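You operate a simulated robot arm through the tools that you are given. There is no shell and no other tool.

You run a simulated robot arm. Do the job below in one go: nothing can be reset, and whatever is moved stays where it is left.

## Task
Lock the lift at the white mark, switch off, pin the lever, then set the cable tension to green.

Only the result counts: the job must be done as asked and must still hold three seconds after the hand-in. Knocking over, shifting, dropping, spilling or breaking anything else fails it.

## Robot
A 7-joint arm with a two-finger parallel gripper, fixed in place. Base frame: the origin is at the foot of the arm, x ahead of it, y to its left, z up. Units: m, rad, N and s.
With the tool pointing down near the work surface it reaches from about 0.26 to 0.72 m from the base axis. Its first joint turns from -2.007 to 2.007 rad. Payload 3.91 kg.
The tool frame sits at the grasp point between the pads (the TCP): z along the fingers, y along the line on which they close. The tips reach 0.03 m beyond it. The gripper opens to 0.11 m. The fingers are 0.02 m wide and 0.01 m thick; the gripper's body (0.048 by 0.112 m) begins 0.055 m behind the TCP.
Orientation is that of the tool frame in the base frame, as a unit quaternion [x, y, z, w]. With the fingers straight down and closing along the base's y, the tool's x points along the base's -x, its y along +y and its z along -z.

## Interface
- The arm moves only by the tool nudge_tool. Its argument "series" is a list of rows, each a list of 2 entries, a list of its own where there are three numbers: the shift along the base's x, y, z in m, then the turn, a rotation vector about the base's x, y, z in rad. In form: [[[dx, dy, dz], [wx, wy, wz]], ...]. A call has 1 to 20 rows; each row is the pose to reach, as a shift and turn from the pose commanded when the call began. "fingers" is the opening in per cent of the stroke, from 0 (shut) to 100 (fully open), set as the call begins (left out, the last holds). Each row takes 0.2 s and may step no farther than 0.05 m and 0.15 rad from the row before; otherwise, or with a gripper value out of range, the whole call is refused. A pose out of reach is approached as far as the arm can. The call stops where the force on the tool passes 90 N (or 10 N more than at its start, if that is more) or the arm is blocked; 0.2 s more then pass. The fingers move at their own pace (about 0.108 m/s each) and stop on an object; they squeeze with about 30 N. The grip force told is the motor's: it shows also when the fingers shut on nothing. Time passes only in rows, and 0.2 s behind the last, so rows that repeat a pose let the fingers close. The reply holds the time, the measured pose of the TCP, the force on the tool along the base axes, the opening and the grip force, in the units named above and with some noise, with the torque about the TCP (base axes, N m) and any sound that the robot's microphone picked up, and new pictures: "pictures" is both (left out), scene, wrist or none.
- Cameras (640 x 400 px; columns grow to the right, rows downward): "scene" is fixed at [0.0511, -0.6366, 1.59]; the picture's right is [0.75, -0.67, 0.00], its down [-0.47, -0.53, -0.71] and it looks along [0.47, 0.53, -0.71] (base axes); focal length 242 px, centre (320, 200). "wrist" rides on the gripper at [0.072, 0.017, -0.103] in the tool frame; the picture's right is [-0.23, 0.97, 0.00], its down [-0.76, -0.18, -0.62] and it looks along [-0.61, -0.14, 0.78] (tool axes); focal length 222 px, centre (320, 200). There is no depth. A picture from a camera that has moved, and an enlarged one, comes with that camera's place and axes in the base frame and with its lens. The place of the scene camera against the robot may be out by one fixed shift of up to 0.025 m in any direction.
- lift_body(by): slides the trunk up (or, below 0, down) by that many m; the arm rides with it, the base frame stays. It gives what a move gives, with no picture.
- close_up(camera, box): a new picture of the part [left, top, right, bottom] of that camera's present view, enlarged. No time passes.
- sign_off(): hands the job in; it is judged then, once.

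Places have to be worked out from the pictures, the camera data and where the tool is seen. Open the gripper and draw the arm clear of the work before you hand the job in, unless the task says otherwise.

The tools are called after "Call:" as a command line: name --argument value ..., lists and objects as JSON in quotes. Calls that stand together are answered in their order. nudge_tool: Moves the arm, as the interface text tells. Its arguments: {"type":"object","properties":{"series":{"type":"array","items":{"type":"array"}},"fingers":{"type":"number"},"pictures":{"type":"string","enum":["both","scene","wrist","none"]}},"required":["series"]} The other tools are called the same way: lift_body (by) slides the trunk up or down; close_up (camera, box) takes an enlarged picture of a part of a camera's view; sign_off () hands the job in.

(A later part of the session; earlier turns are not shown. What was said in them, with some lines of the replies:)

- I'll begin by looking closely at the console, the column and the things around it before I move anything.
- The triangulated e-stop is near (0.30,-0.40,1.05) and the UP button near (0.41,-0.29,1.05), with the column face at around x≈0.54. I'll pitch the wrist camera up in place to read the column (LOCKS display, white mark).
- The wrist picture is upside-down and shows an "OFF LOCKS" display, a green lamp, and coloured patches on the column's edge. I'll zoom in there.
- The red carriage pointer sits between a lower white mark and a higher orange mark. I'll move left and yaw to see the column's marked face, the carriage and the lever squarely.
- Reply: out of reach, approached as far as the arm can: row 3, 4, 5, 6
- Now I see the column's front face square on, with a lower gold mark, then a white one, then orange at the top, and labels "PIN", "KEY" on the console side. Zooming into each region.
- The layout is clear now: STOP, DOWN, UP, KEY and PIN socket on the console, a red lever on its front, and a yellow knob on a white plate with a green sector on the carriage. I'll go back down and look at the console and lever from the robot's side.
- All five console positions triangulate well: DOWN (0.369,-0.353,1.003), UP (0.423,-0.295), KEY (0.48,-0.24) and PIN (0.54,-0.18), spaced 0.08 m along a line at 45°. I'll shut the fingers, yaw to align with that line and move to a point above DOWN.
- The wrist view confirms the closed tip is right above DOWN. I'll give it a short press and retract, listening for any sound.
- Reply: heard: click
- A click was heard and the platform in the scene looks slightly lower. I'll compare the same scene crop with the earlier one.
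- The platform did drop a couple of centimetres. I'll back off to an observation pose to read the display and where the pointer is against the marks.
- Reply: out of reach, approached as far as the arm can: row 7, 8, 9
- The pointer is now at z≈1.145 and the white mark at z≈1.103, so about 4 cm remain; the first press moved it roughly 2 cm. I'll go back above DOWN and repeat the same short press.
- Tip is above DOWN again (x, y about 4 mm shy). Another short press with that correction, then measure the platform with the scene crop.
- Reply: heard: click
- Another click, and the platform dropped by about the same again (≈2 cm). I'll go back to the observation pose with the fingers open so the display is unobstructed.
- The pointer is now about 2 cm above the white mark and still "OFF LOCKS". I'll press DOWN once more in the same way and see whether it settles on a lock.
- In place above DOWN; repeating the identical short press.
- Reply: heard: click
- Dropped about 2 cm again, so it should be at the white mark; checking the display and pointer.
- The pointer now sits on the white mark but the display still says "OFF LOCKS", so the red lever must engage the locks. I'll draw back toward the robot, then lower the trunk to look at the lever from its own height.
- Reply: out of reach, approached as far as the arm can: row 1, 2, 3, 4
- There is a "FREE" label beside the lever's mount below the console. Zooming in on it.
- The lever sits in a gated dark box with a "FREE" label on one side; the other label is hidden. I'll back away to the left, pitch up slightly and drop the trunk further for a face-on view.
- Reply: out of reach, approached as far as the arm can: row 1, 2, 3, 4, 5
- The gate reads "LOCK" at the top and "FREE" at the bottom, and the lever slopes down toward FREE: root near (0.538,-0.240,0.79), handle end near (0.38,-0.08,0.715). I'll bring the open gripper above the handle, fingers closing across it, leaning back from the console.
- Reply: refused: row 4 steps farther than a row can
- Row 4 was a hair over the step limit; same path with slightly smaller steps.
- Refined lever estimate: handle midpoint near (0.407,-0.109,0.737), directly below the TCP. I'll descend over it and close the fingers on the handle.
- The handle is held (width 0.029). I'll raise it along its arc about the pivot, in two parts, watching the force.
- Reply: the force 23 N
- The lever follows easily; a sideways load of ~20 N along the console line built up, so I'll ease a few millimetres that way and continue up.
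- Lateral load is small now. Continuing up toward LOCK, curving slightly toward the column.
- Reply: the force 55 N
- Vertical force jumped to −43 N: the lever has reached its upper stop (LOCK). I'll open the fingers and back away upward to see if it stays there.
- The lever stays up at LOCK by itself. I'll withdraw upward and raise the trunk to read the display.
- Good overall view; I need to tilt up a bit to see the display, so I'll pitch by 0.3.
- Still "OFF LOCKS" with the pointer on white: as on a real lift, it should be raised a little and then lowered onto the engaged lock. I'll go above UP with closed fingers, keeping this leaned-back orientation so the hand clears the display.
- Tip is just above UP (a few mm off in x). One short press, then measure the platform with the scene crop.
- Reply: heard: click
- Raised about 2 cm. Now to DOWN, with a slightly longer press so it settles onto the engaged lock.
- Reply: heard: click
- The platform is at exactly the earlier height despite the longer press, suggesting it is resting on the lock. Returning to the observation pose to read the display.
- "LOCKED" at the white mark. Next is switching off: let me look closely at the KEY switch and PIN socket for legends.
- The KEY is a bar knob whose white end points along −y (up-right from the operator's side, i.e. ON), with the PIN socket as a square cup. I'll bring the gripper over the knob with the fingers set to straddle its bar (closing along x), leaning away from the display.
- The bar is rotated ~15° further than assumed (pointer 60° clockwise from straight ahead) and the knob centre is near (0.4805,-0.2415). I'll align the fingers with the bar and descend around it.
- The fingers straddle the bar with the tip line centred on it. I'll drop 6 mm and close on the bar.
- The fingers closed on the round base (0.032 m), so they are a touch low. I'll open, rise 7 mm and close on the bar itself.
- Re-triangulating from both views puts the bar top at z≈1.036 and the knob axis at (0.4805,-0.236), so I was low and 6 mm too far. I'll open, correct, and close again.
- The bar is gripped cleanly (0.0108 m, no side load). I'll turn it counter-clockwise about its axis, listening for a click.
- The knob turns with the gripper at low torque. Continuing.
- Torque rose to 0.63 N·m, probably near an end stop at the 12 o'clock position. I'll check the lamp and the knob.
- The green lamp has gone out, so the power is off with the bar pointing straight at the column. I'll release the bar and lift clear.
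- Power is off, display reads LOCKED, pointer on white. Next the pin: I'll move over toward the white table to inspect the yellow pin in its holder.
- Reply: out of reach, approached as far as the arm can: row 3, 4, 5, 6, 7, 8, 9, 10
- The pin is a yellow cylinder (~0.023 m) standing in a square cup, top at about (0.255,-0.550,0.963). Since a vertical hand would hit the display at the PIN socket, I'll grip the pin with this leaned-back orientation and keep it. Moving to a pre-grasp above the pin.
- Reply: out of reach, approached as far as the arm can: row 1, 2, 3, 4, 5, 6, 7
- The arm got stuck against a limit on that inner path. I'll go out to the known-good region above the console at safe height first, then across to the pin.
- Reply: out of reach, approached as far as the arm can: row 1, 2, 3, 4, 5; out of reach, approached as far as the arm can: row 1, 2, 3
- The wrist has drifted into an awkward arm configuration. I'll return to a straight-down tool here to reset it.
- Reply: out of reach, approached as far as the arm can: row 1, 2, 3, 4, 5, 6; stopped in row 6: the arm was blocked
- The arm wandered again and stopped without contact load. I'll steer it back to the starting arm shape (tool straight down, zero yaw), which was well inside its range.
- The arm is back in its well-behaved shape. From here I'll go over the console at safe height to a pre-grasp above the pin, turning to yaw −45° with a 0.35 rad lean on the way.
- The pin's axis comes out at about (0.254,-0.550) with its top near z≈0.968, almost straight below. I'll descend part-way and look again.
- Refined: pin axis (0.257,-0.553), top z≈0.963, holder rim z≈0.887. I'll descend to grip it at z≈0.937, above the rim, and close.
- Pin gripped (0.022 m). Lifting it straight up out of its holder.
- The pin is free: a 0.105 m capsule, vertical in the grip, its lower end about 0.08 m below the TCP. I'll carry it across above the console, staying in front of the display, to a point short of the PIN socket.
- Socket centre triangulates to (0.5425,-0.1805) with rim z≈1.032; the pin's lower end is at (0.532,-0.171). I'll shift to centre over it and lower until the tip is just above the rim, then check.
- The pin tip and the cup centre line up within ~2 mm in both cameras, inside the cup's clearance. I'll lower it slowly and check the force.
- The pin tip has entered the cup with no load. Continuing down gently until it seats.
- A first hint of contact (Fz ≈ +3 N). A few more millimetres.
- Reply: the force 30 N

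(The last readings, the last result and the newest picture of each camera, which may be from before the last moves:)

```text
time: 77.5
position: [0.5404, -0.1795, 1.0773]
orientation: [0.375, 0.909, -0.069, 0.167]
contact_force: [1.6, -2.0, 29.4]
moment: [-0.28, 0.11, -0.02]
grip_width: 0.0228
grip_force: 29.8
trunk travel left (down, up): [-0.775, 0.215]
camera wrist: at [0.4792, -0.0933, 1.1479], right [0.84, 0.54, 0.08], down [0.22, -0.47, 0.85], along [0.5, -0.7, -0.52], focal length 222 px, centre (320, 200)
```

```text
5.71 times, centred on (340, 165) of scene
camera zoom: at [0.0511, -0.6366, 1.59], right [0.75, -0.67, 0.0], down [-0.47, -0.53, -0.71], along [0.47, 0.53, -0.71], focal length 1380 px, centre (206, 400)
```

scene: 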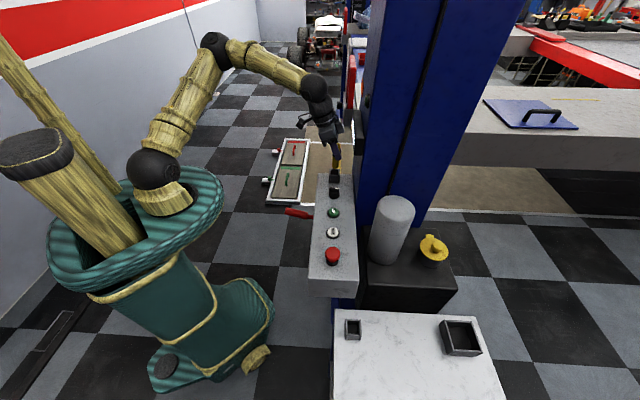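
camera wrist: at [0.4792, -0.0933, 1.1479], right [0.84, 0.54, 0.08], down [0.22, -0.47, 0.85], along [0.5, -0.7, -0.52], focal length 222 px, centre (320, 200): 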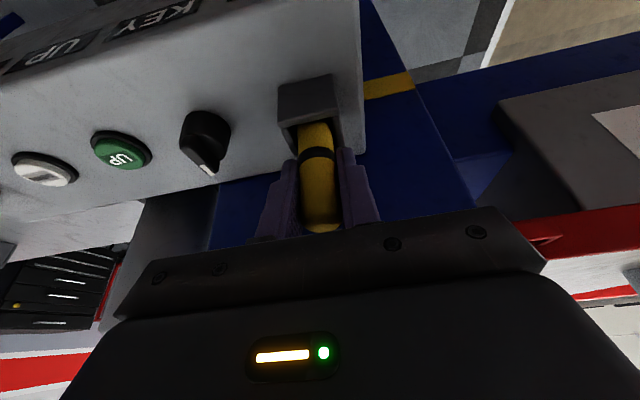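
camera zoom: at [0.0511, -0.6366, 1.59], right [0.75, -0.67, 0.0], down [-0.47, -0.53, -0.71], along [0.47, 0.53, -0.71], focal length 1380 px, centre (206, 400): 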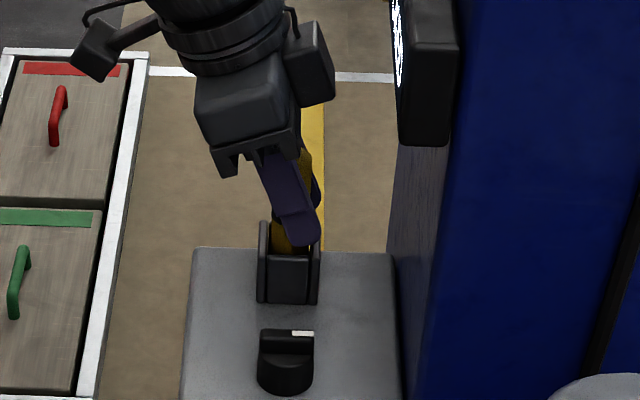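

The pin has bottomed out (29 N) about 34 mm deep. I'll ease off 2 mm, open the fingers halfway and withdraw along the tool axis.

Call:
nudge_tool --series '[[[0, 0, 0.003], [0, 0, 0]], [[0, 0, 0.003], [0, 0, 0]]]' --pictures "none"

Call:
nudge_tool --series '[[[0, 0, 0], [0, 0, 0]], [[0, 0, 0], [0, 0, 0]], [[-0.01, 0.01, 0.038], [0, 0, 0]], [[-0.02, 0.02, 0.076], [0, 0, 0]], [[-0.03, 0.03, 0.11], [0, 0, 0]], [[-0.03, 0.03, 0.11], [0, 0, 0]]]' --fingers 50 --pictures "both"

Call:
close_up --camera "scene" --box '[310, 130, 370, 200]'

Call:
close_up --camera "wrist" --box '[190, 0, 430, 180]'

```text
time: 78.2
position: [0.54, -0.1787, 1.0762]
orientation: [0.375, 0.91, -0.068, 0.161]
contact_force: [3.4, -0.7, 10.7]
moment: [-0.08, -0.4, 0.02]
grip_width: 0.0221
grip_force: 29.7
trunk travel left (down, up): [-0.775, 0.215]
```

```text
time: 79.5
position: [0.5104, -0.1482, 1.1853]
orientation: [0.375, 0.91, -0.069, 0.162]
contact_force: [0.1, 0.0, 0.3]
moment: [0.01, -0.04, -0.04]
grip_width: 0.0549
grip_force: 0.0
trunk travel left (down, up): [-0.775, 0.215]
camera wrist: at [0.4496, -0.0632, 1.2573], right [0.84, 0.54, 0.08], down [0.23, -0.47, 0.85], along [0.5, -0.69, -0.52], focal length 222 px, centre (320, 200)
```

scene: 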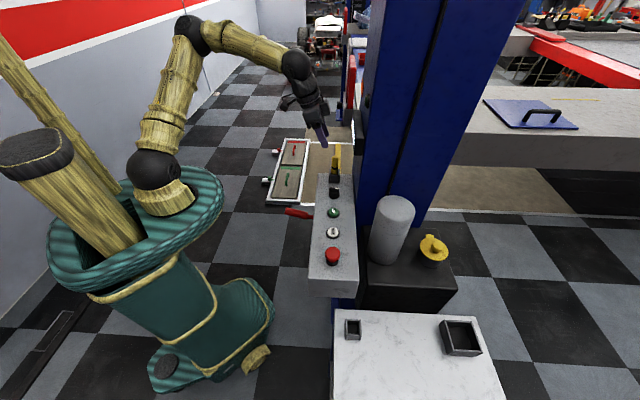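
wrist: 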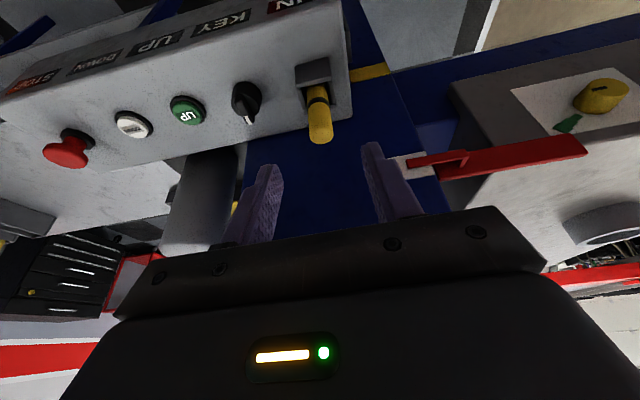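

```text
5.71 times, centred on (340, 165) of scene
camera zoom: at [0.0511, -0.6366, 1.59], right [0.75, -0.67, 0.0], down [-0.47, -0.53, -0.71], along [0.47, 0.53, -0.71], focal length 1380 px, centre (206, 400)
```

zoom: 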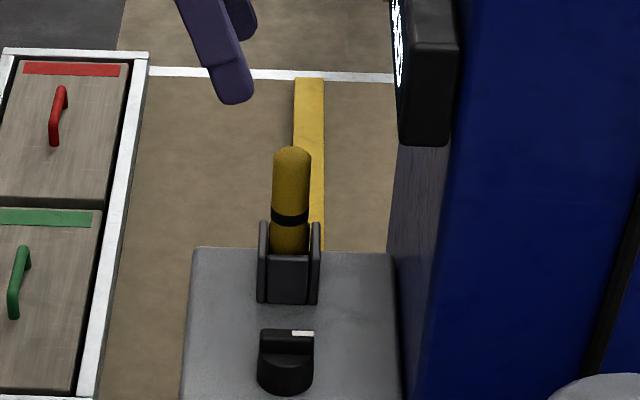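

```text
2.22 times, centred on (310, 90) of wrist
camera zoom: at [0.4496, -0.0632, 1.2573], right [0.84, 0.54, 0.08], down [0.23, -0.47, 0.85], along [0.5, -0.69, -0.52], focal length 494 px, centre (342, 444)
```

zoom: 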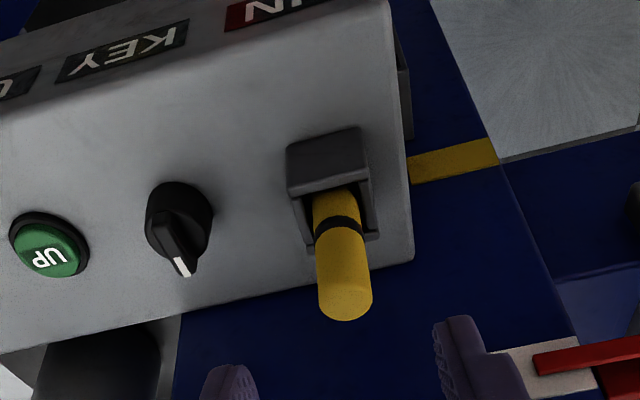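

The pin stands in the PIN socket. The PIN and STOP labels look reddish now, so let me inspect them.

Call:
close_up --camera "wrist" --box '[0, 0, 340, 110]'

Call:
close_up --camera "wrist" --box '[390, 60, 640, 230]'

```text
1.88 times, centred on (170, 55) of wrist
camera zoom: at [0.4496, -0.0632, 1.2573], right [0.84, 0.54, 0.08], down [0.23, -0.47, 0.85], along [0.5, -0.69, -0.52], focal length 418 px, centre (602, 473)
```

zoom: 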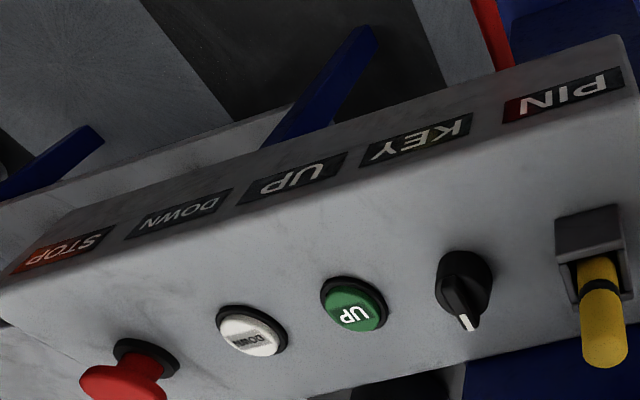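

```text
2.35 times, centred on (515, 145) of wrist
camera zoom: at [0.4496, -0.0632, 1.2573], right [0.84, 0.54, 0.08], down [0.23, -0.47, 0.85], along [0.5, -0.69, -0.52], focal length 523 px, centre (-139, 329)
```

zoom: 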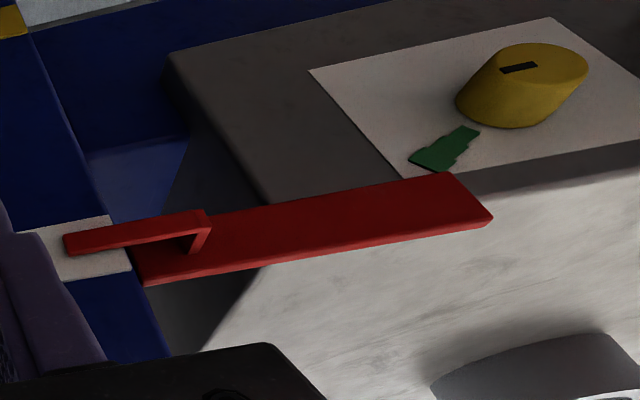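

Those tints are only reflections; the pin is in. Now the cable tension: the yellow knob sits on the carriage's white plate near (0.80,-0.01,1.056) with a green mark beside it. I'll move along to face that plate and look at it.

Call:
nudge_tool --series '[[[0.005, 0.03, 0.01], [0, 0, 0]], [[0.02, 0.065, 0.01], [-0.05, -0.05, 0]], [[0.04, 0.1, 0.01], [-0.1, -0.1, 0]], [[0.062, 0.135, 0.01], [-0.15, -0.15, 0]], [[0.083, 0.165, 0.01], [-0.2, -0.2, 0]], [[0.105, 0.195, 0.01], [-0.25, -0.25, 0]], [[0.126, 0.219, 0.01], [-0.282, -0.284, 0]], [[0.126, 0.219, 0.01], [-0.282, -0.284, 0]]]' --fingers 100 --pictures "both"

Call:
close_up --camera "wrist" --box '[280, 40, 480, 200]'

```text
time: 81.3
position: [0.5919, 0.0176, 1.1972]
orientation: [0.36, 0.879, -0.12, 0.289]
contact_force: [0.0, -0.5, -0.3]
moment: [-0.04, 0.0, 0.0]
grip_width: 0.11
grip_force: 0.1
out of reach, approached as far as the arm can: row 6, 7, 8
trunk travel left (down, up): [-0.775, 0.215]
camera wrist: at [0.5202, 0.114, 1.2355], right [0.81, 0.57, 0.13], down [0.05, -0.29, 0.95], along [0.58, -0.77, -0.27], focal length 222 px, centre (320, 200)
```

scene: 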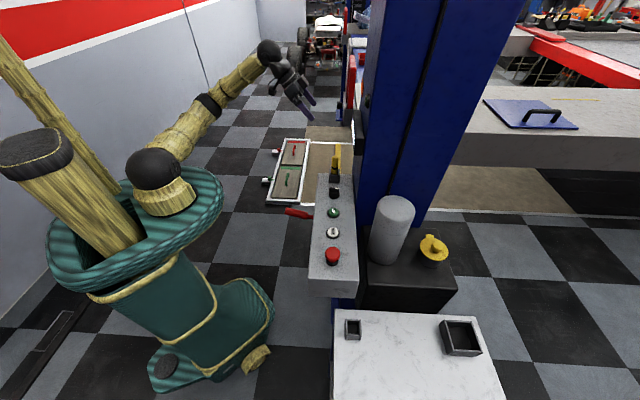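
wrist: 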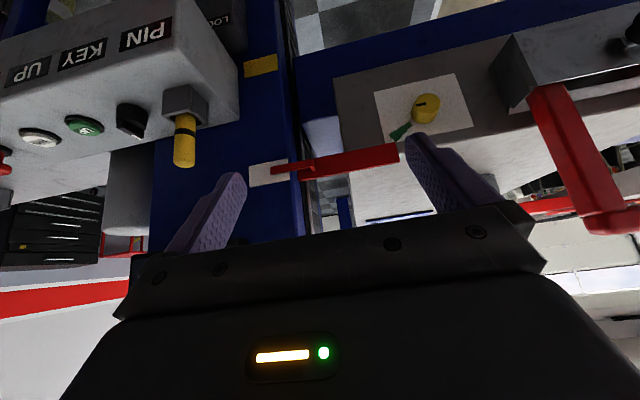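

```text
2.50 times, centred on (380, 120) of wrist
camera zoom: at [0.5202, 0.114, 1.2355], right [0.81, 0.57, 0.13], down [0.05, -0.29, 0.95], along [0.58, -0.77, -0.27], focal length 555 px, centre (170, 400)
```

zoom: 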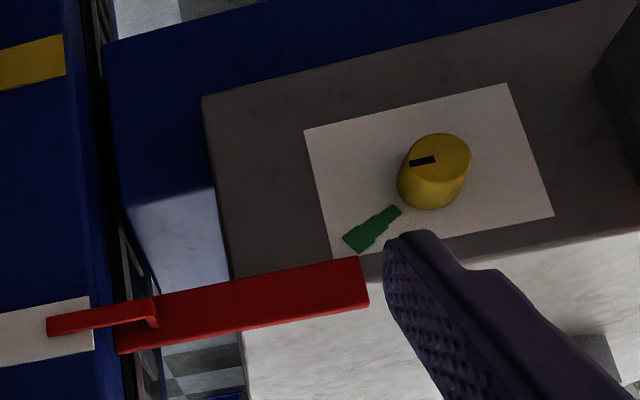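

The plate resolves well: it lies in the plane v≈0.605 (facing the robot), the knob axis is at about (0.814,0.001,1.048), its black pointer points horizontally toward the column, and the green mark lies 26° above that. I need the tool nearly horizontal there, so I'll test pitching up and lowering in place.

Call:
nudge_tool --series '[[[0, 0, -0.02], [-0.09, -0.091, 0]], [[0, 0, -0.04], [-0.18, -0.183, 0]], [[0, 0, -0.06], [-0.27, -0.274, 0]], [[0, 0, -0.08], [-0.316, -0.321, 0]], [[0, 0, -0.08], [-0.316, -0.321, 0]]]' --pictures "both"

```text
time: 82.5
position: [0.5922, 0.0126, 1.119]
orientation: [0.327, 0.791, -0.198, 0.478]
contact_force: [0.1, 0.1, -0.4]
moment: [0.01, -0.02, 0.0]
grip_width: 0.1099
grip_force: 0.0
out of reach, approached as far as the arm can: row 1, 2, 3
trunk travel left (down, up): [-0.775, 0.215]
camera wrist: at [0.5174, 0.1128, 1.1023], right [0.76, 0.61, 0.2], down [-0.26, 0.01, 0.96], along [0.59, -0.79, 0.17], focal length 222 px, centre (320, 200)
```

scene: 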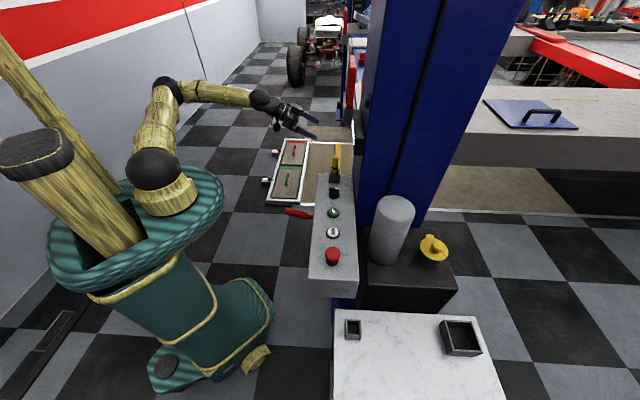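
wrist: 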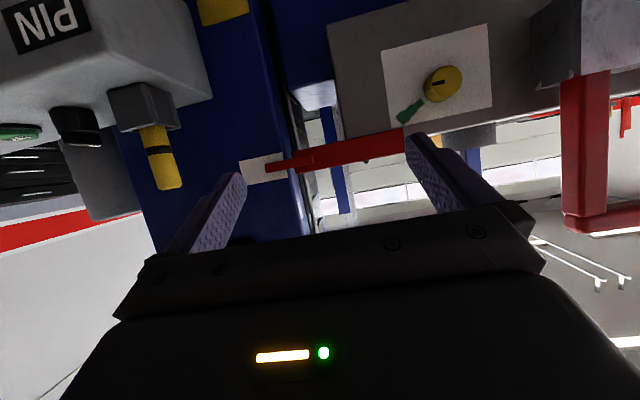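

That pose is within reach, and the plate is now seen almost face-on. Zooming in on the knob.

Call:
close_up --camera "wrist" --box '[370, 20, 510, 140]'

```text
3.33 times, centred on (440, 80) of wrist
camera zoom: at [0.5174, 0.1128, 1.1023], right [0.76, 0.61, 0.2], down [-0.26, 0.01, 0.96], along [0.59, -0.79, 0.17], focal length 740 px, centre (-80, 600)
```

zoom: 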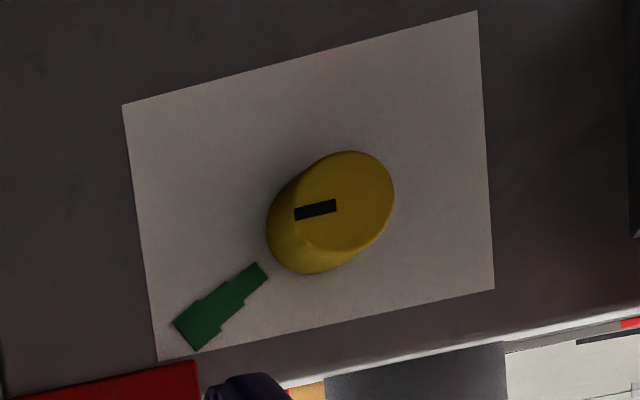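

In this view: knob axis u=0.577, z=1.045, face ~22 mm in front of the plate, pointer at 0° and the green mark at ≈30° above it. Before approaching I want to check the grey box and red frame next to it for clearance.

Call:
close_up --camera "wrist" --box '[440, 0, 640, 240]'

Call:
nudge_tool --series '[[[0.02, 0.03, -0.01], [0, 0, 0]], [[0.04, 0.06, -0.02], [0, 0, 0]], [[0.04, 0.06, -0.02], [0, 0, 0]]]' --fingers 60 --pictures "wrist"

Call:
close_up --camera "wrist" --box '[440, 0, 640, 240]'

```text
1.67 times, centred on (540, 120) of wrist
camera zoom: at [0.5174, 0.1128, 1.1023], right [0.76, 0.61, 0.2], down [-0.26, 0.01, 0.96], along [0.59, -0.79, 0.17], focal length 370 px, centre (-47, 333)
```

zoom: 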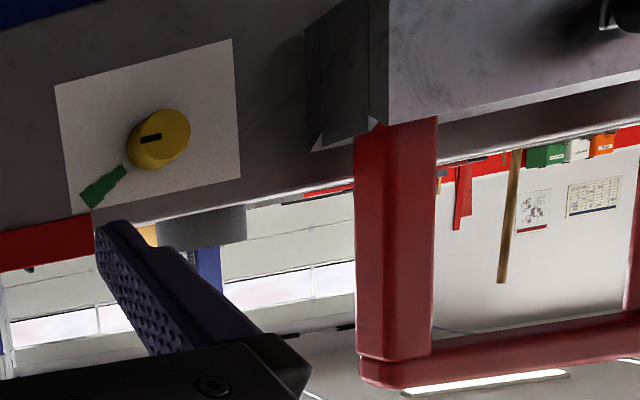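

```text
time: 83.3
position: [0.6378, 0.0719, 1.0975]
orientation: [0.327, 0.792, -0.197, 0.477]
contact_force: [-0.5, -0.1, 0.0]
moment: [0.0, 0.0, -0.02]
grip_width: 0.066
grip_force: 0.1
trunk travel left (down, up): [-0.775, 0.215]
camera wrist: at [0.5612, 0.1726, 1.0805], right [0.76, 0.61, 0.2], down [-0.26, 0.01, 0.96], along [0.59, -0.79, 0.17], focal length 222 px, centre (320, 200)
```

wrist: 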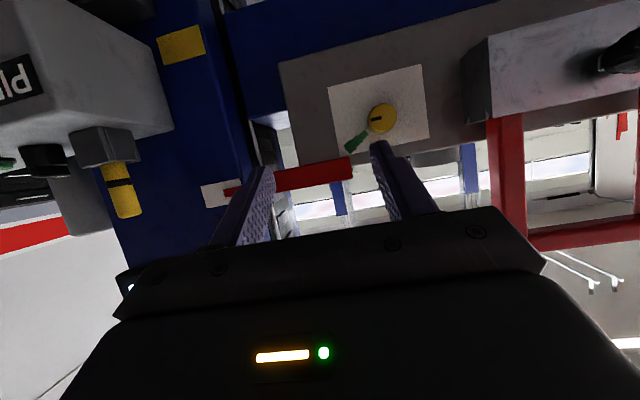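

```text
1.67 times, centred on (540, 120) of wrist
camera zoom: at [0.5612, 0.1726, 1.0805], right [0.76, 0.61, 0.2], down [-0.26, 0.01, 0.96], along [0.59, -0.79, 0.17], focal length 370 px, centre (-47, 333)
```

zoom: 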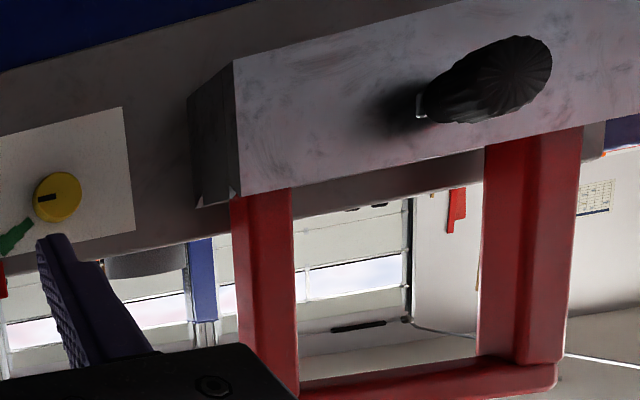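

The box's left face is at u≈0.68 and its front at v≈0.545, so the hand fits beside it. No reach warning here; continuing to a pre-grasp 7 cm in front of the knob.

Call:
nudge_tool --series '[[[0.035, 0.005, -0.015], [0, 0, 0]], [[0.07, 0.0, -0.03], [0, 0, 0]], [[0.1, -0.01, -0.042], [0, 0, 0]], [[0.1238, -0.0175, -0.0423], [0, 0, 0]], [[0.1238, -0.0175, -0.0423], [0, 0, 0]]]' --pictures "both"

Call:
close_up --camera "wrist" --box '[230, 80, 410, 230]'

```text
time: 84.5
position: [0.7586, 0.0553, 1.0557]
orientation: [0.326, 0.791, -0.198, 0.478]
contact_force: [-0.6, 0.3, -0.7]
moment: [-0.03, -0.01, -0.03]
grip_width: 0.0661
grip_force: 0.0
trunk travel left (down, up): [-0.775, 0.215]
camera wrist: at [0.6824, 0.1558, 1.0384], right [0.76, 0.62, 0.2], down [-0.26, 0.02, 0.96], along [0.59, -0.79, 0.18], focal length 222 px, centre (320, 200)
```

scene: 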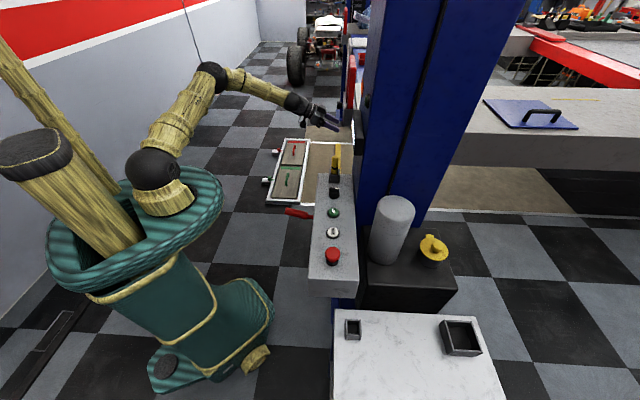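
wrist: 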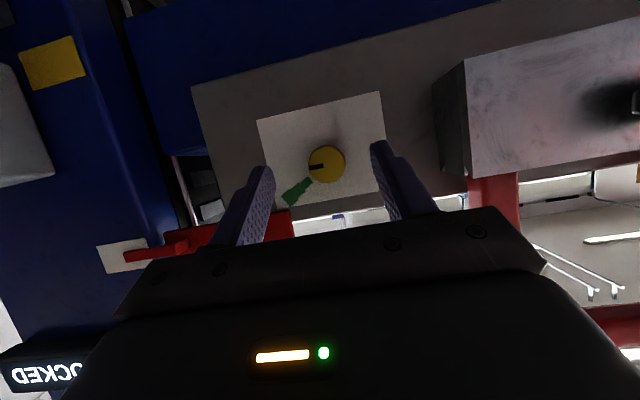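

```text
2.67 times, centred on (320, 155) of wrist
camera zoom: at [0.6824, 0.1558, 1.0384], right [0.76, 0.62, 0.2], down [-0.26, 0.02, 0.96], along [0.59, -0.79, 0.18], focal length 592 px, centre (320, 320)
```

zoom: 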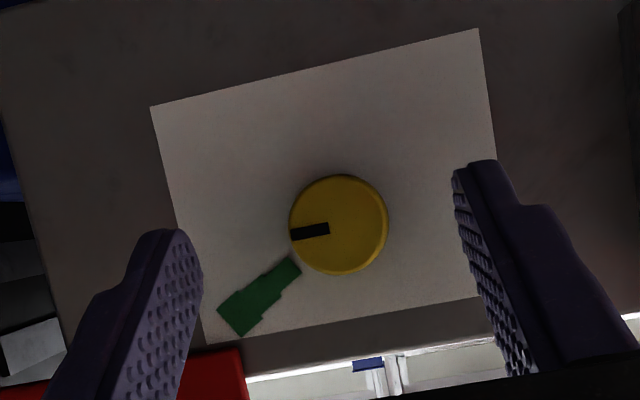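

Beautifully aligned: knob axis (u≈0.575, z≈1.0445) is centred between the fingers. Advancing straight along the knob axis so the pads flank the knob.

Call:
nudge_tool --series '[[[0.02, -0.02, 0], [0, 0, 0]], [[0.04, -0.04, -0.0005], [0, 0, 0]], [[0.0505, -0.0505, -0.0005], [0, 0, 0]], [[0.0505, -0.0505, -0.0005], [0, 0, 0]]]' --pictures "wrist"

Call:
close_up --camera "wrist" --box '[230, 80, 410, 230]'

```text
time: 85.5
position: [0.8098, 0.0053, 1.0538]
orientation: [0.327, 0.791, -0.199, 0.477]
contact_force: [-10.3, 7.3, -3.5]
moment: [0.26, -0.03, -0.46]
grip_width: 0.0667
grip_force: 0.7
trunk travel left (down, up): [-0.775, 0.215]
camera wrist: at [0.734, 0.106, 1.0369], right [0.76, 0.62, 0.2], down [-0.26, 0.01, 0.96], along [0.59, -0.79, 0.17], focal length 222 px, centre (320, 200)
```

wrist: 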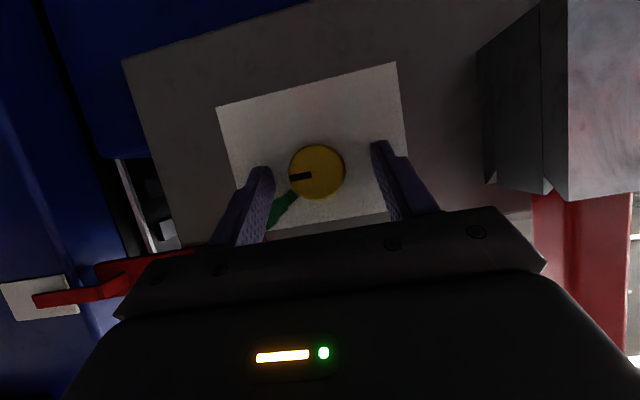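

```text
2.67 times, centred on (320, 155) of wrist
camera zoom: at [0.734, 0.106, 1.0369], right [0.76, 0.62, 0.2], down [-0.26, 0.01, 0.96], along [0.59, -0.79, 0.17], focal length 592 px, centre (320, 320)
```

zoom: 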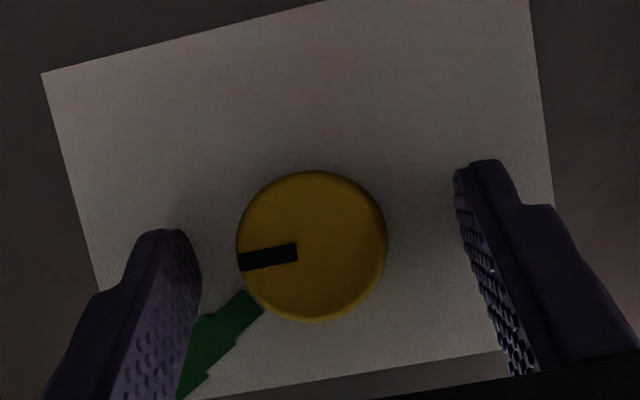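

The tips just touch the plate (12 N). I'll back off 3 mm and close on the knob.

Call:
nudge_tool --series '[[[-0.0027, 0.0023, 0.0005], [0, 0, 0]], [[-0.0027, 0.0023, 0.0005], [0, 0, 0]]]' --pictures "none"

Call:
nudge_tool --series '[[[0, 0, 0], [0, 0, 0]], [[0, 0, 0], [0, 0, 0]], [[0, 0, 0], [0, 0, 0]]]' --fingers 0 --pictures "wrist"

Call:
close_up --camera "wrist" --box '[230, 80, 410, 230]'

```text
time: 86.2
position: [0.8077, 0.0056, 1.0562]
orientation: [0.325, 0.791, -0.199, 0.479]
contact_force: [-0.3, 0.5, 0.2]
moment: [0.03, 0.02, -0.01]
grip_width: 0.066
grip_force: 0.1
trunk travel left (down, up): [-0.775, 0.215]
```

```text
time: 87.0
position: [0.8069, 0.0062, 1.0549]
orientation: [0.326, 0.791, -0.199, 0.479]
contact_force: [0.4, -1.1, 1.3]
moment: [-0.07, -0.08, -0.07]
grip_width: 0.0351
grip_force: 44.6
trunk travel left (down, up): [-0.775, 0.215]
camera wrist: at [0.7316, 0.1061, 1.0384], right [0.76, 0.62, 0.2], down [-0.26, 0.02, 0.96], along [0.59, -0.79, 0.18], focal length 222 px, centre (320, 200)
```

wrist: 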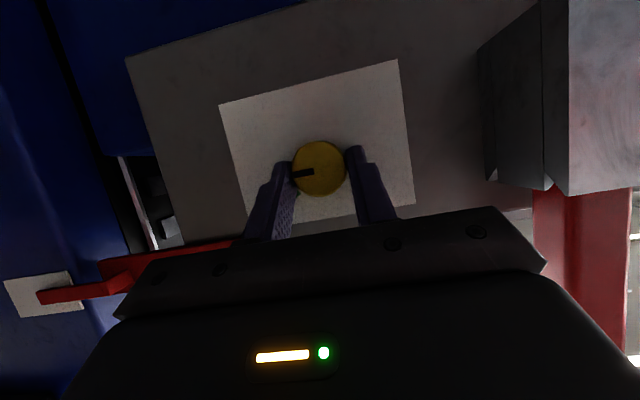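

```text
2.67 times, centred on (320, 155) of wrist
camera zoom: at [0.7316, 0.1061, 1.0384], right [0.76, 0.62, 0.2], down [-0.26, 0.02, 0.96], along [0.59, -0.79, 0.18], focal length 592 px, centre (320, 320)
```

zoom: 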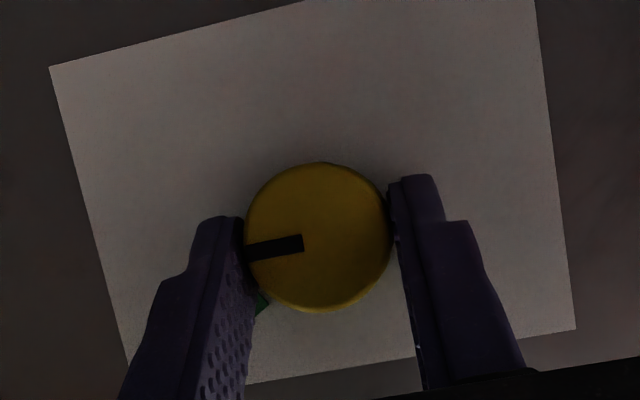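

Knob held (0.035 m, no side load). Now turning it about its axis toward the green mark, first half.

Call:
nudge_tool --series '[[[0.001, 0.001, -0.0001], [-0.092, 0.092, 0]], [[0.0019, 0.0019, -0.0004], [-0.184, 0.184, 0]]]' --pictures "wrist"

Call:
close_up --camera "wrist" --box '[230, 80, 410, 230]'

```text
time: 87.5
position: [0.8092, 0.0083, 1.0545]
orientation: [0.26, 0.81, -0.299, 0.432]
contact_force: [5.2, -5.3, 2.5]
moment: [-0.28, -0.26, -0.16]
grip_width: 0.0353
grip_force: 44.7
trunk travel left (down, up): [-0.775, 0.215]
camera wrist: at [0.7301, 0.1046, 1.0343], right [0.77, 0.63, -0.06], down [-0.08, 0.2, 0.98], along [0.63, -0.75, 0.21], focal length 222 px, centre (320, 200)
```

wrist: 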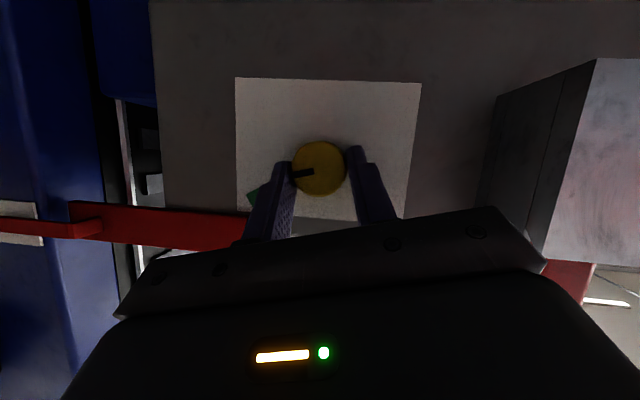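

```text
2.67 times, centred on (320, 155) of wrist
camera zoom: at [0.7301, 0.1046, 1.0343], right [0.77, 0.63, -0.06], down [-0.08, 0.2, 0.98], along [0.63, -0.75, 0.21], focal length 592 px, centre (320, 320)
```

zoom: 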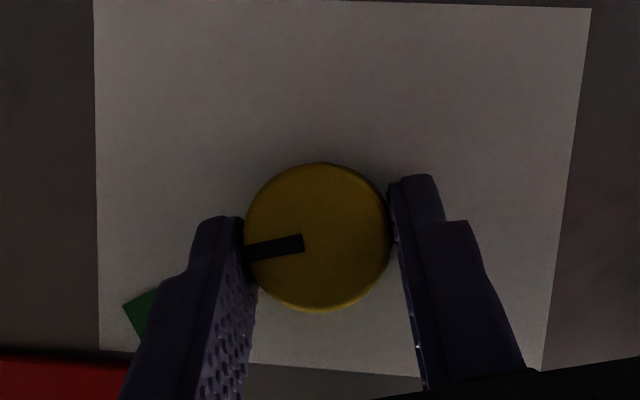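

The pointer stays fixed relative to the fingers while the plate turns in the picture, so the knob is following. Second half of the turn.

Call:
nudge_tool --series '[[[0.0008, 0.001, -0.0004], [-0.092, 0.092, 0]], [[0.0016, 0.002, -0.001], [-0.184, 0.184, 0]], [[0.0016, 0.002, -0.001], [-0.184, 0.184, 0]]]' --pictures "wrist"

Call:
close_up --camera "wrist" --box '[230, 80, 410, 230]'

```text
time: 88.3
position: [0.811, 0.0092, 1.0542]
orientation: [0.191, 0.815, -0.396, 0.377]
contact_force: [14.2, -12.1, 6.4]
moment: [-0.16, -0.1, -0.07]
grip_width: 0.0352
grip_force: 44.6
trunk travel left (down, up): [-0.775, 0.215]
camera wrist: at [0.7278, 0.1024, 1.0309], right [0.74, 0.6, -0.31], down [0.09, 0.37, 0.92], along [0.67, -0.71, 0.22], focal length 222 px, centre (320, 200)
```

wrist: 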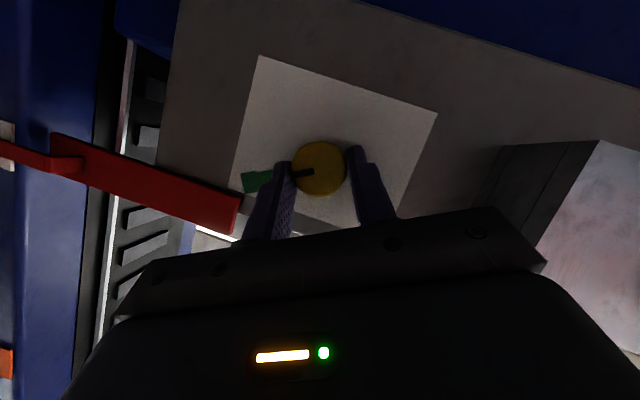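

```text
2.67 times, centred on (320, 155) of wrist
camera zoom: at [0.7278, 0.1024, 1.0309], right [0.74, 0.6, -0.31], down [0.09, 0.37, 0.92], along [0.67, -0.71, 0.22], focal length 592 px, centre (320, 320)
```

zoom: 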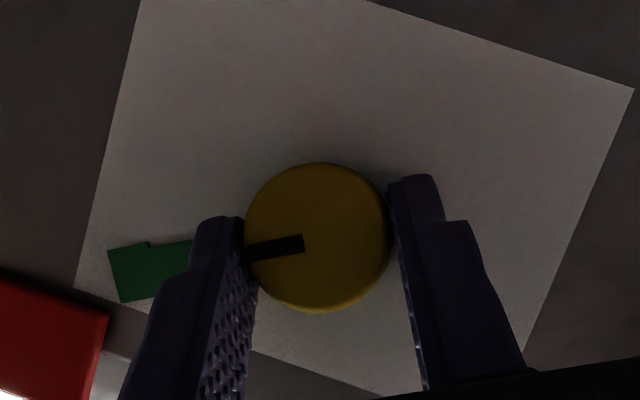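

The pointer now lines up with the middle of the green mark. I'll open the fingers in place and check that it stays.

Call:
nudge_tool --series '[[[0, 0, 0], [0, 0, 0]], [[0, 0, 0], [0, 0, 0]], [[0, 0, 0], [0, 0, 0]]]' --fingers 60 --pictures "none"

Call:
close_up --camera "wrist" --box '[210, 60, 410, 230]'

```text
time: 89.2
position: [0.8098, 0.0103, 1.0544]
orientation: [0.192, 0.815, -0.395, 0.378]
contact_force: [0.2, 0.3, -0.7]
moment: [-0.01, 0.0, -0.04]
grip_width: 0.066
grip_force: 0.1
trunk travel left (down, up): [-0.775, 0.215]
```

```text
2.35 times, centred on (310, 145) of wrist
camera zoom: at [0.7267, 0.1044, 1.0305], right [0.74, 0.6, -0.31], down [0.09, 0.37, 0.92], along [0.67, -0.71, 0.22], focal length 523 px, centre (344, 329)
```

zoom: 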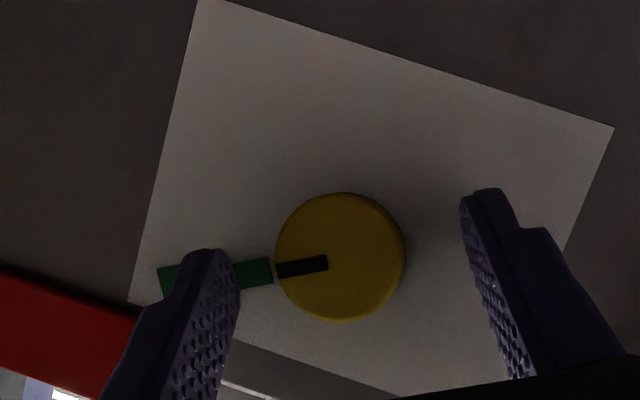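

The pointer stays on the green mark. Withdrawing straight back from the knob before doing anything else.

Call:
nudge_tool --series '[[[-0.025, 0.025, 0], [0, 0, 0]], [[-0.055, 0.055, 0.005], [0, 0, 0]], [[-0.085, 0.085, 0.01], [0.09, -0.09, 0]], [[-0.115, 0.1, 0.02], [0.18, -0.18, 0]], [[-0.15, 0.105, 0.03], [0.27, -0.27, 0]], [[-0.18, 0.105, 0.04], [0.36, -0.36, 0]], [[-0.18, 0.105, 0.04], [0.36, -0.36, 0]]]' --pictures "both"

Call:
close_up --camera "wrist" --box '[320, 20, 480, 160]'

```text
time: 90.8
position: [0.6306, 0.1152, 1.0917]
orientation: [0.323, 0.792, -0.201, 0.477]
contact_force: [0.0, 1.1, 0.0]
moment: [-0.03, 0.0, 0.02]
grip_width: 0.0657
grip_force: 0.1
trunk travel left (down, up): [-0.775, 0.215]
camera wrist: at [0.555, 0.2158, 1.0754], right [0.76, 0.62, 0.19], down [-0.26, 0.02, 0.97], along [0.59, -0.79, 0.18], focal length 222 px, centre (320, 200)
```

scene: 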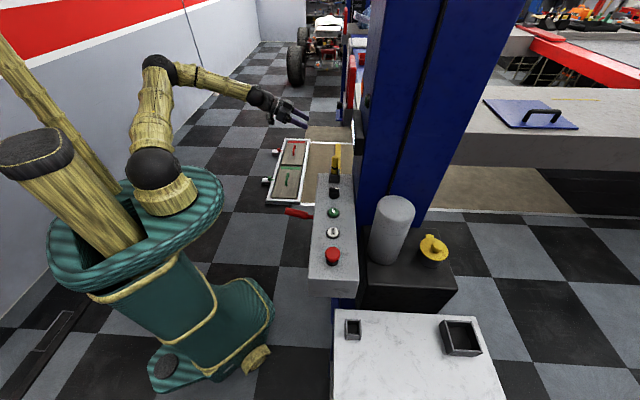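
wrist: 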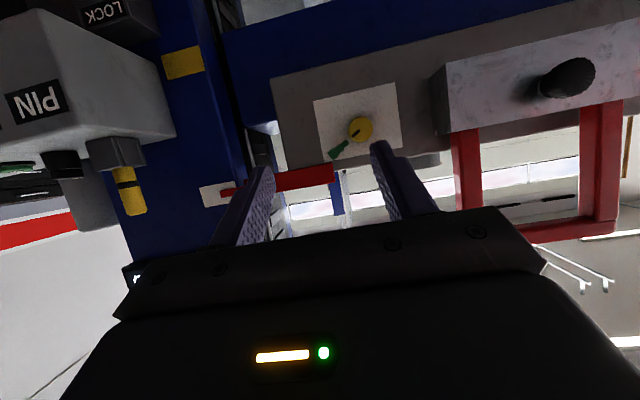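

```text
2.86 times, centred on (400, 90) of wrist
camera zoom: at [0.555, 0.2158, 1.0754], right [0.76, 0.62, 0.19], down [-0.26, 0.02, 0.97], along [0.59, -0.79, 0.18], focal length 635 px, centre (91, 514)
```

zoom: 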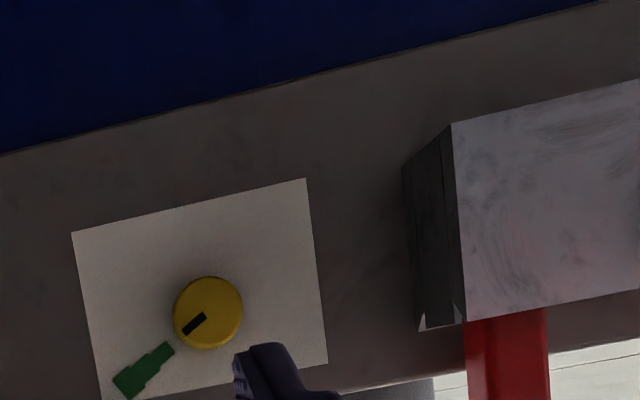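

Pointer and green mark are collinear. Now I'll verify everything else: lever, pin, key, display and platform.

Call:
close_up --camera "scene" --box '[270, 130, 390, 250]'

Call:
close_up --camera "wrist" --box '[0, 0, 260, 240]'

Call:
close_up --camera "scene" --box '[440, 0, 640, 160]'

Call:
close_up --camera "scene" --box '[320, 290, 520, 400]'

```text
3.33 times, centred on (330, 190) of scene
camera zoom: at [0.0511, -0.6366, 1.59], right [0.75, -0.67, 0.0], down [-0.47, -0.53, -0.71], along [0.47, 0.53, -0.71], focal length 805 px, centre (287, 233)
```

zoom: 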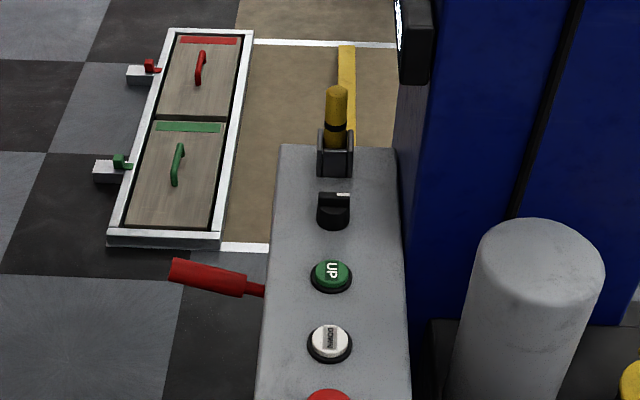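

```text
1.67 times, centred on (130, 120) of wrist
camera zoom: at [0.555, 0.2158, 1.0754], right [0.76, 0.62, 0.19], down [-0.26, 0.02, 0.97], along [0.59, -0.79, 0.18], focal length 370 px, centre (637, 333)
```

zoom: 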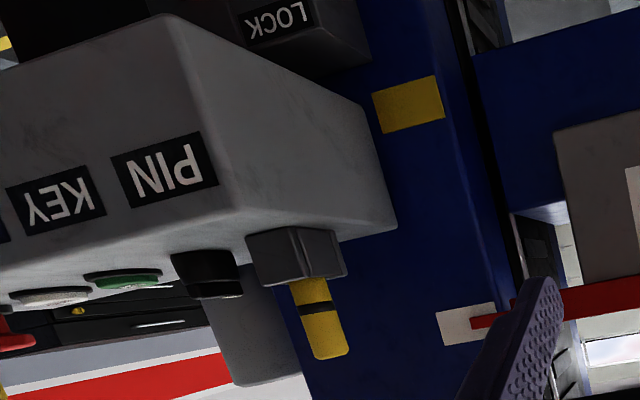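

```text
2.50 times, centred on (540, 80) of scene
camera zoom: at [0.0511, -0.6366, 1.59], right [0.75, -0.67, 0.0], down [-0.47, -0.53, -0.71], along [0.47, 0.53, -0.71], focal length 604 px, centre (-230, 500)
```

zoom: 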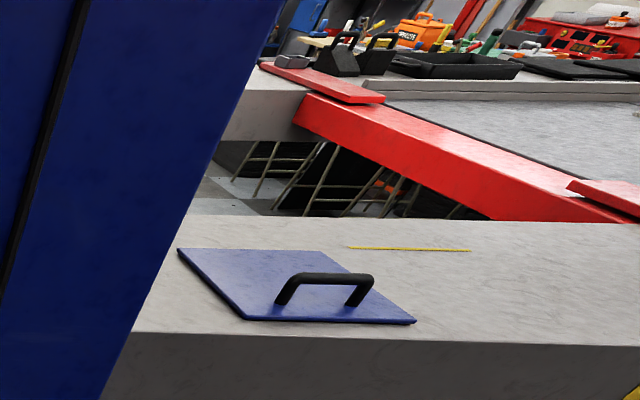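

```text
3.20 times, centred on (420, 345) of scene
camera zoom: at [0.0511, -0.6366, 1.59], right [0.75, -0.67, 0.0], down [-0.47, -0.53, -0.71], along [0.47, 0.53, -0.71], focal length 773 px, centre (0, -264)
```

zoom: 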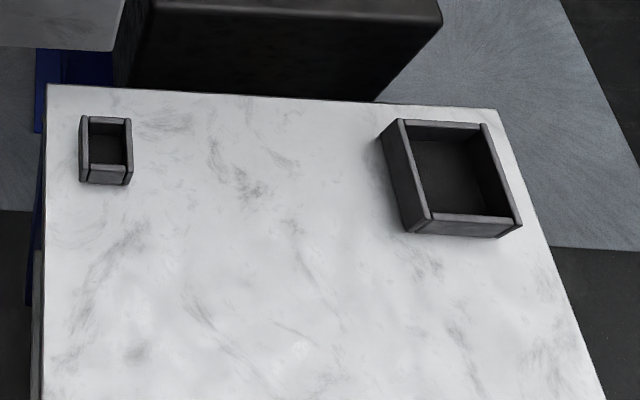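

Everything holds: lever up at LOCK, pin seated, key off, platform unmoved, nothing else disturbed. I'll open the gripper fully and draw the arm further back into free space.

Call:
nudge_tool --series '[[[-0.03, 0.015, 0.01], [0, 0, 0]], [[-0.06, 0.03, 0.02], [0, 0, 0]], [[-0.09, 0.045, 0.03], [0, 0, 0]], [[-0.11, 0.055, 0.04], [0, 0, 0]], [[-0.11, 0.055, 0.04], [0, 0, 0]], [[-0.11, 0.055, 0.04], [0, 0, 0]], [[-0.11, 0.055, 0.04], [0, 0, 0]]]' --fingers 100 --pictures "both"

Call:
close_up --camera "wrist" --box '[0, 0, 400, 240]'

Call:
close_up --camera "scene" --box '[330, 60, 430, 160]'

```text
time: 92.3
position: [0.5196, 0.1731, 1.1331]
orientation: [0.323, 0.793, -0.203, 0.476]
contact_force: [0.7, 0.1, -0.9]
moment: [0.04, 0.0, 0.0]
grip_width: 0.11
grip_force: 0.1
trunk travel left (down, up): [-0.775, 0.215]
camera wrist: at [0.4445, 0.2731, 1.1158], right [0.76, 0.62, 0.19], down [-0.26, 0.02, 0.97], along [0.59, -0.79, 0.18], focal length 222 px, centre (320, 200)
```

scene: 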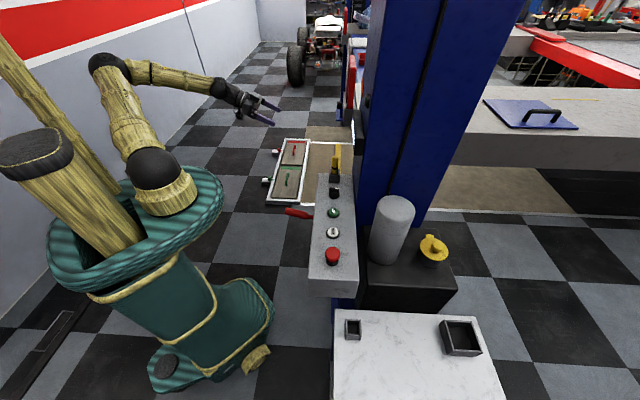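
wrist: 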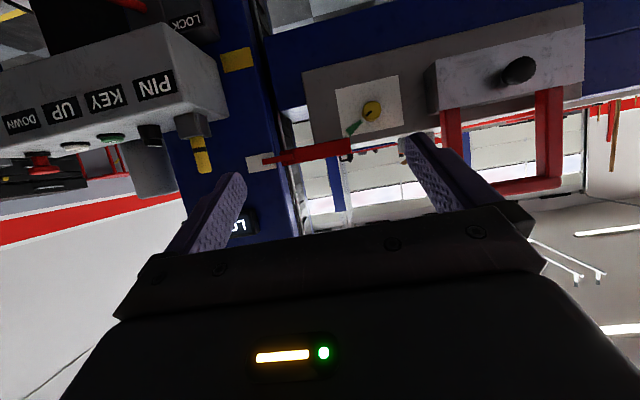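

```text
1.60 times, centred on (200, 120) of wrist
camera zoom: at [0.4445, 0.2731, 1.1158], right [0.76, 0.62, 0.19], down [-0.26, 0.02, 0.97], along [0.59, -0.79, 0.18], focal length 355 px, centre (512, 328)
```

zoom: 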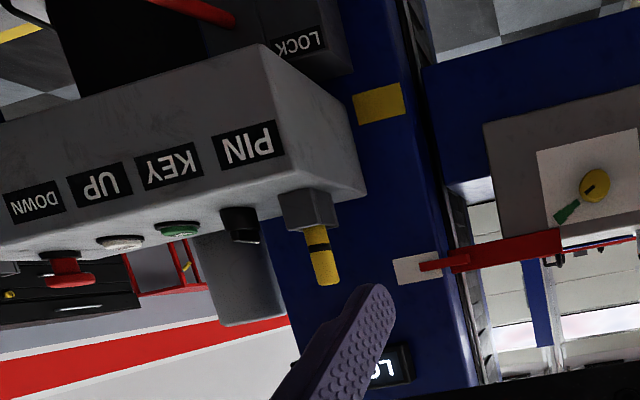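

```text
4.00 times, centred on (380, 110) of scene
camera zoom: at [0.0511, -0.6366, 1.59], right [0.75, -0.67, 0.0], down [-0.47, -0.53, -0.71], along [0.47, 0.53, -0.71], focal length 966 px, centre (80, 560)
```

zoom: 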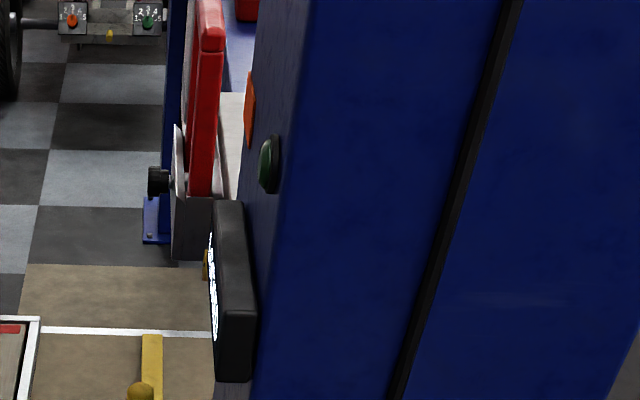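

All four conditions check out. The pointer is on the white mark with the display on LOCKED, the lamp is off, the pin is in the PIN socket with the lever at LOCK, and the tension pointer is on green. The gripper is open and the arm is clear, so I'm handing in.

Call:
sign_off

```text
The job is handed in.
```

All four steps are done and I have handed the job in. No verdict on it has come back.

- **Lift:** it rests on its locks with the pointer on the white mark. The display read LOCKED right after I lowered it. At the final check only its first letters were in view. The lever is up at LOCK.
- **Power:** the key is turned to off and the green lamp is out.
- **Pin:** the yellow pin stands fully seated in the console's PIN socket. Its holder on the white table is now empty.
- **Cable tension:** the yellow knob's pointer lines up with the middle of the green mark.

I lowered the lift to the white mark and moved the lever from FREE to LOCK. I then raised the lift about 2 cm and lowered it again so that it settled on the lock.

Partway through, the arm ran into its joint limits twice. One of those moves stopped as "blocked", with no notable force on the tool. I worked it back to a good position, and the later pictures showed nothing displaced.

The gripper is open and the arm is clear of the lift.
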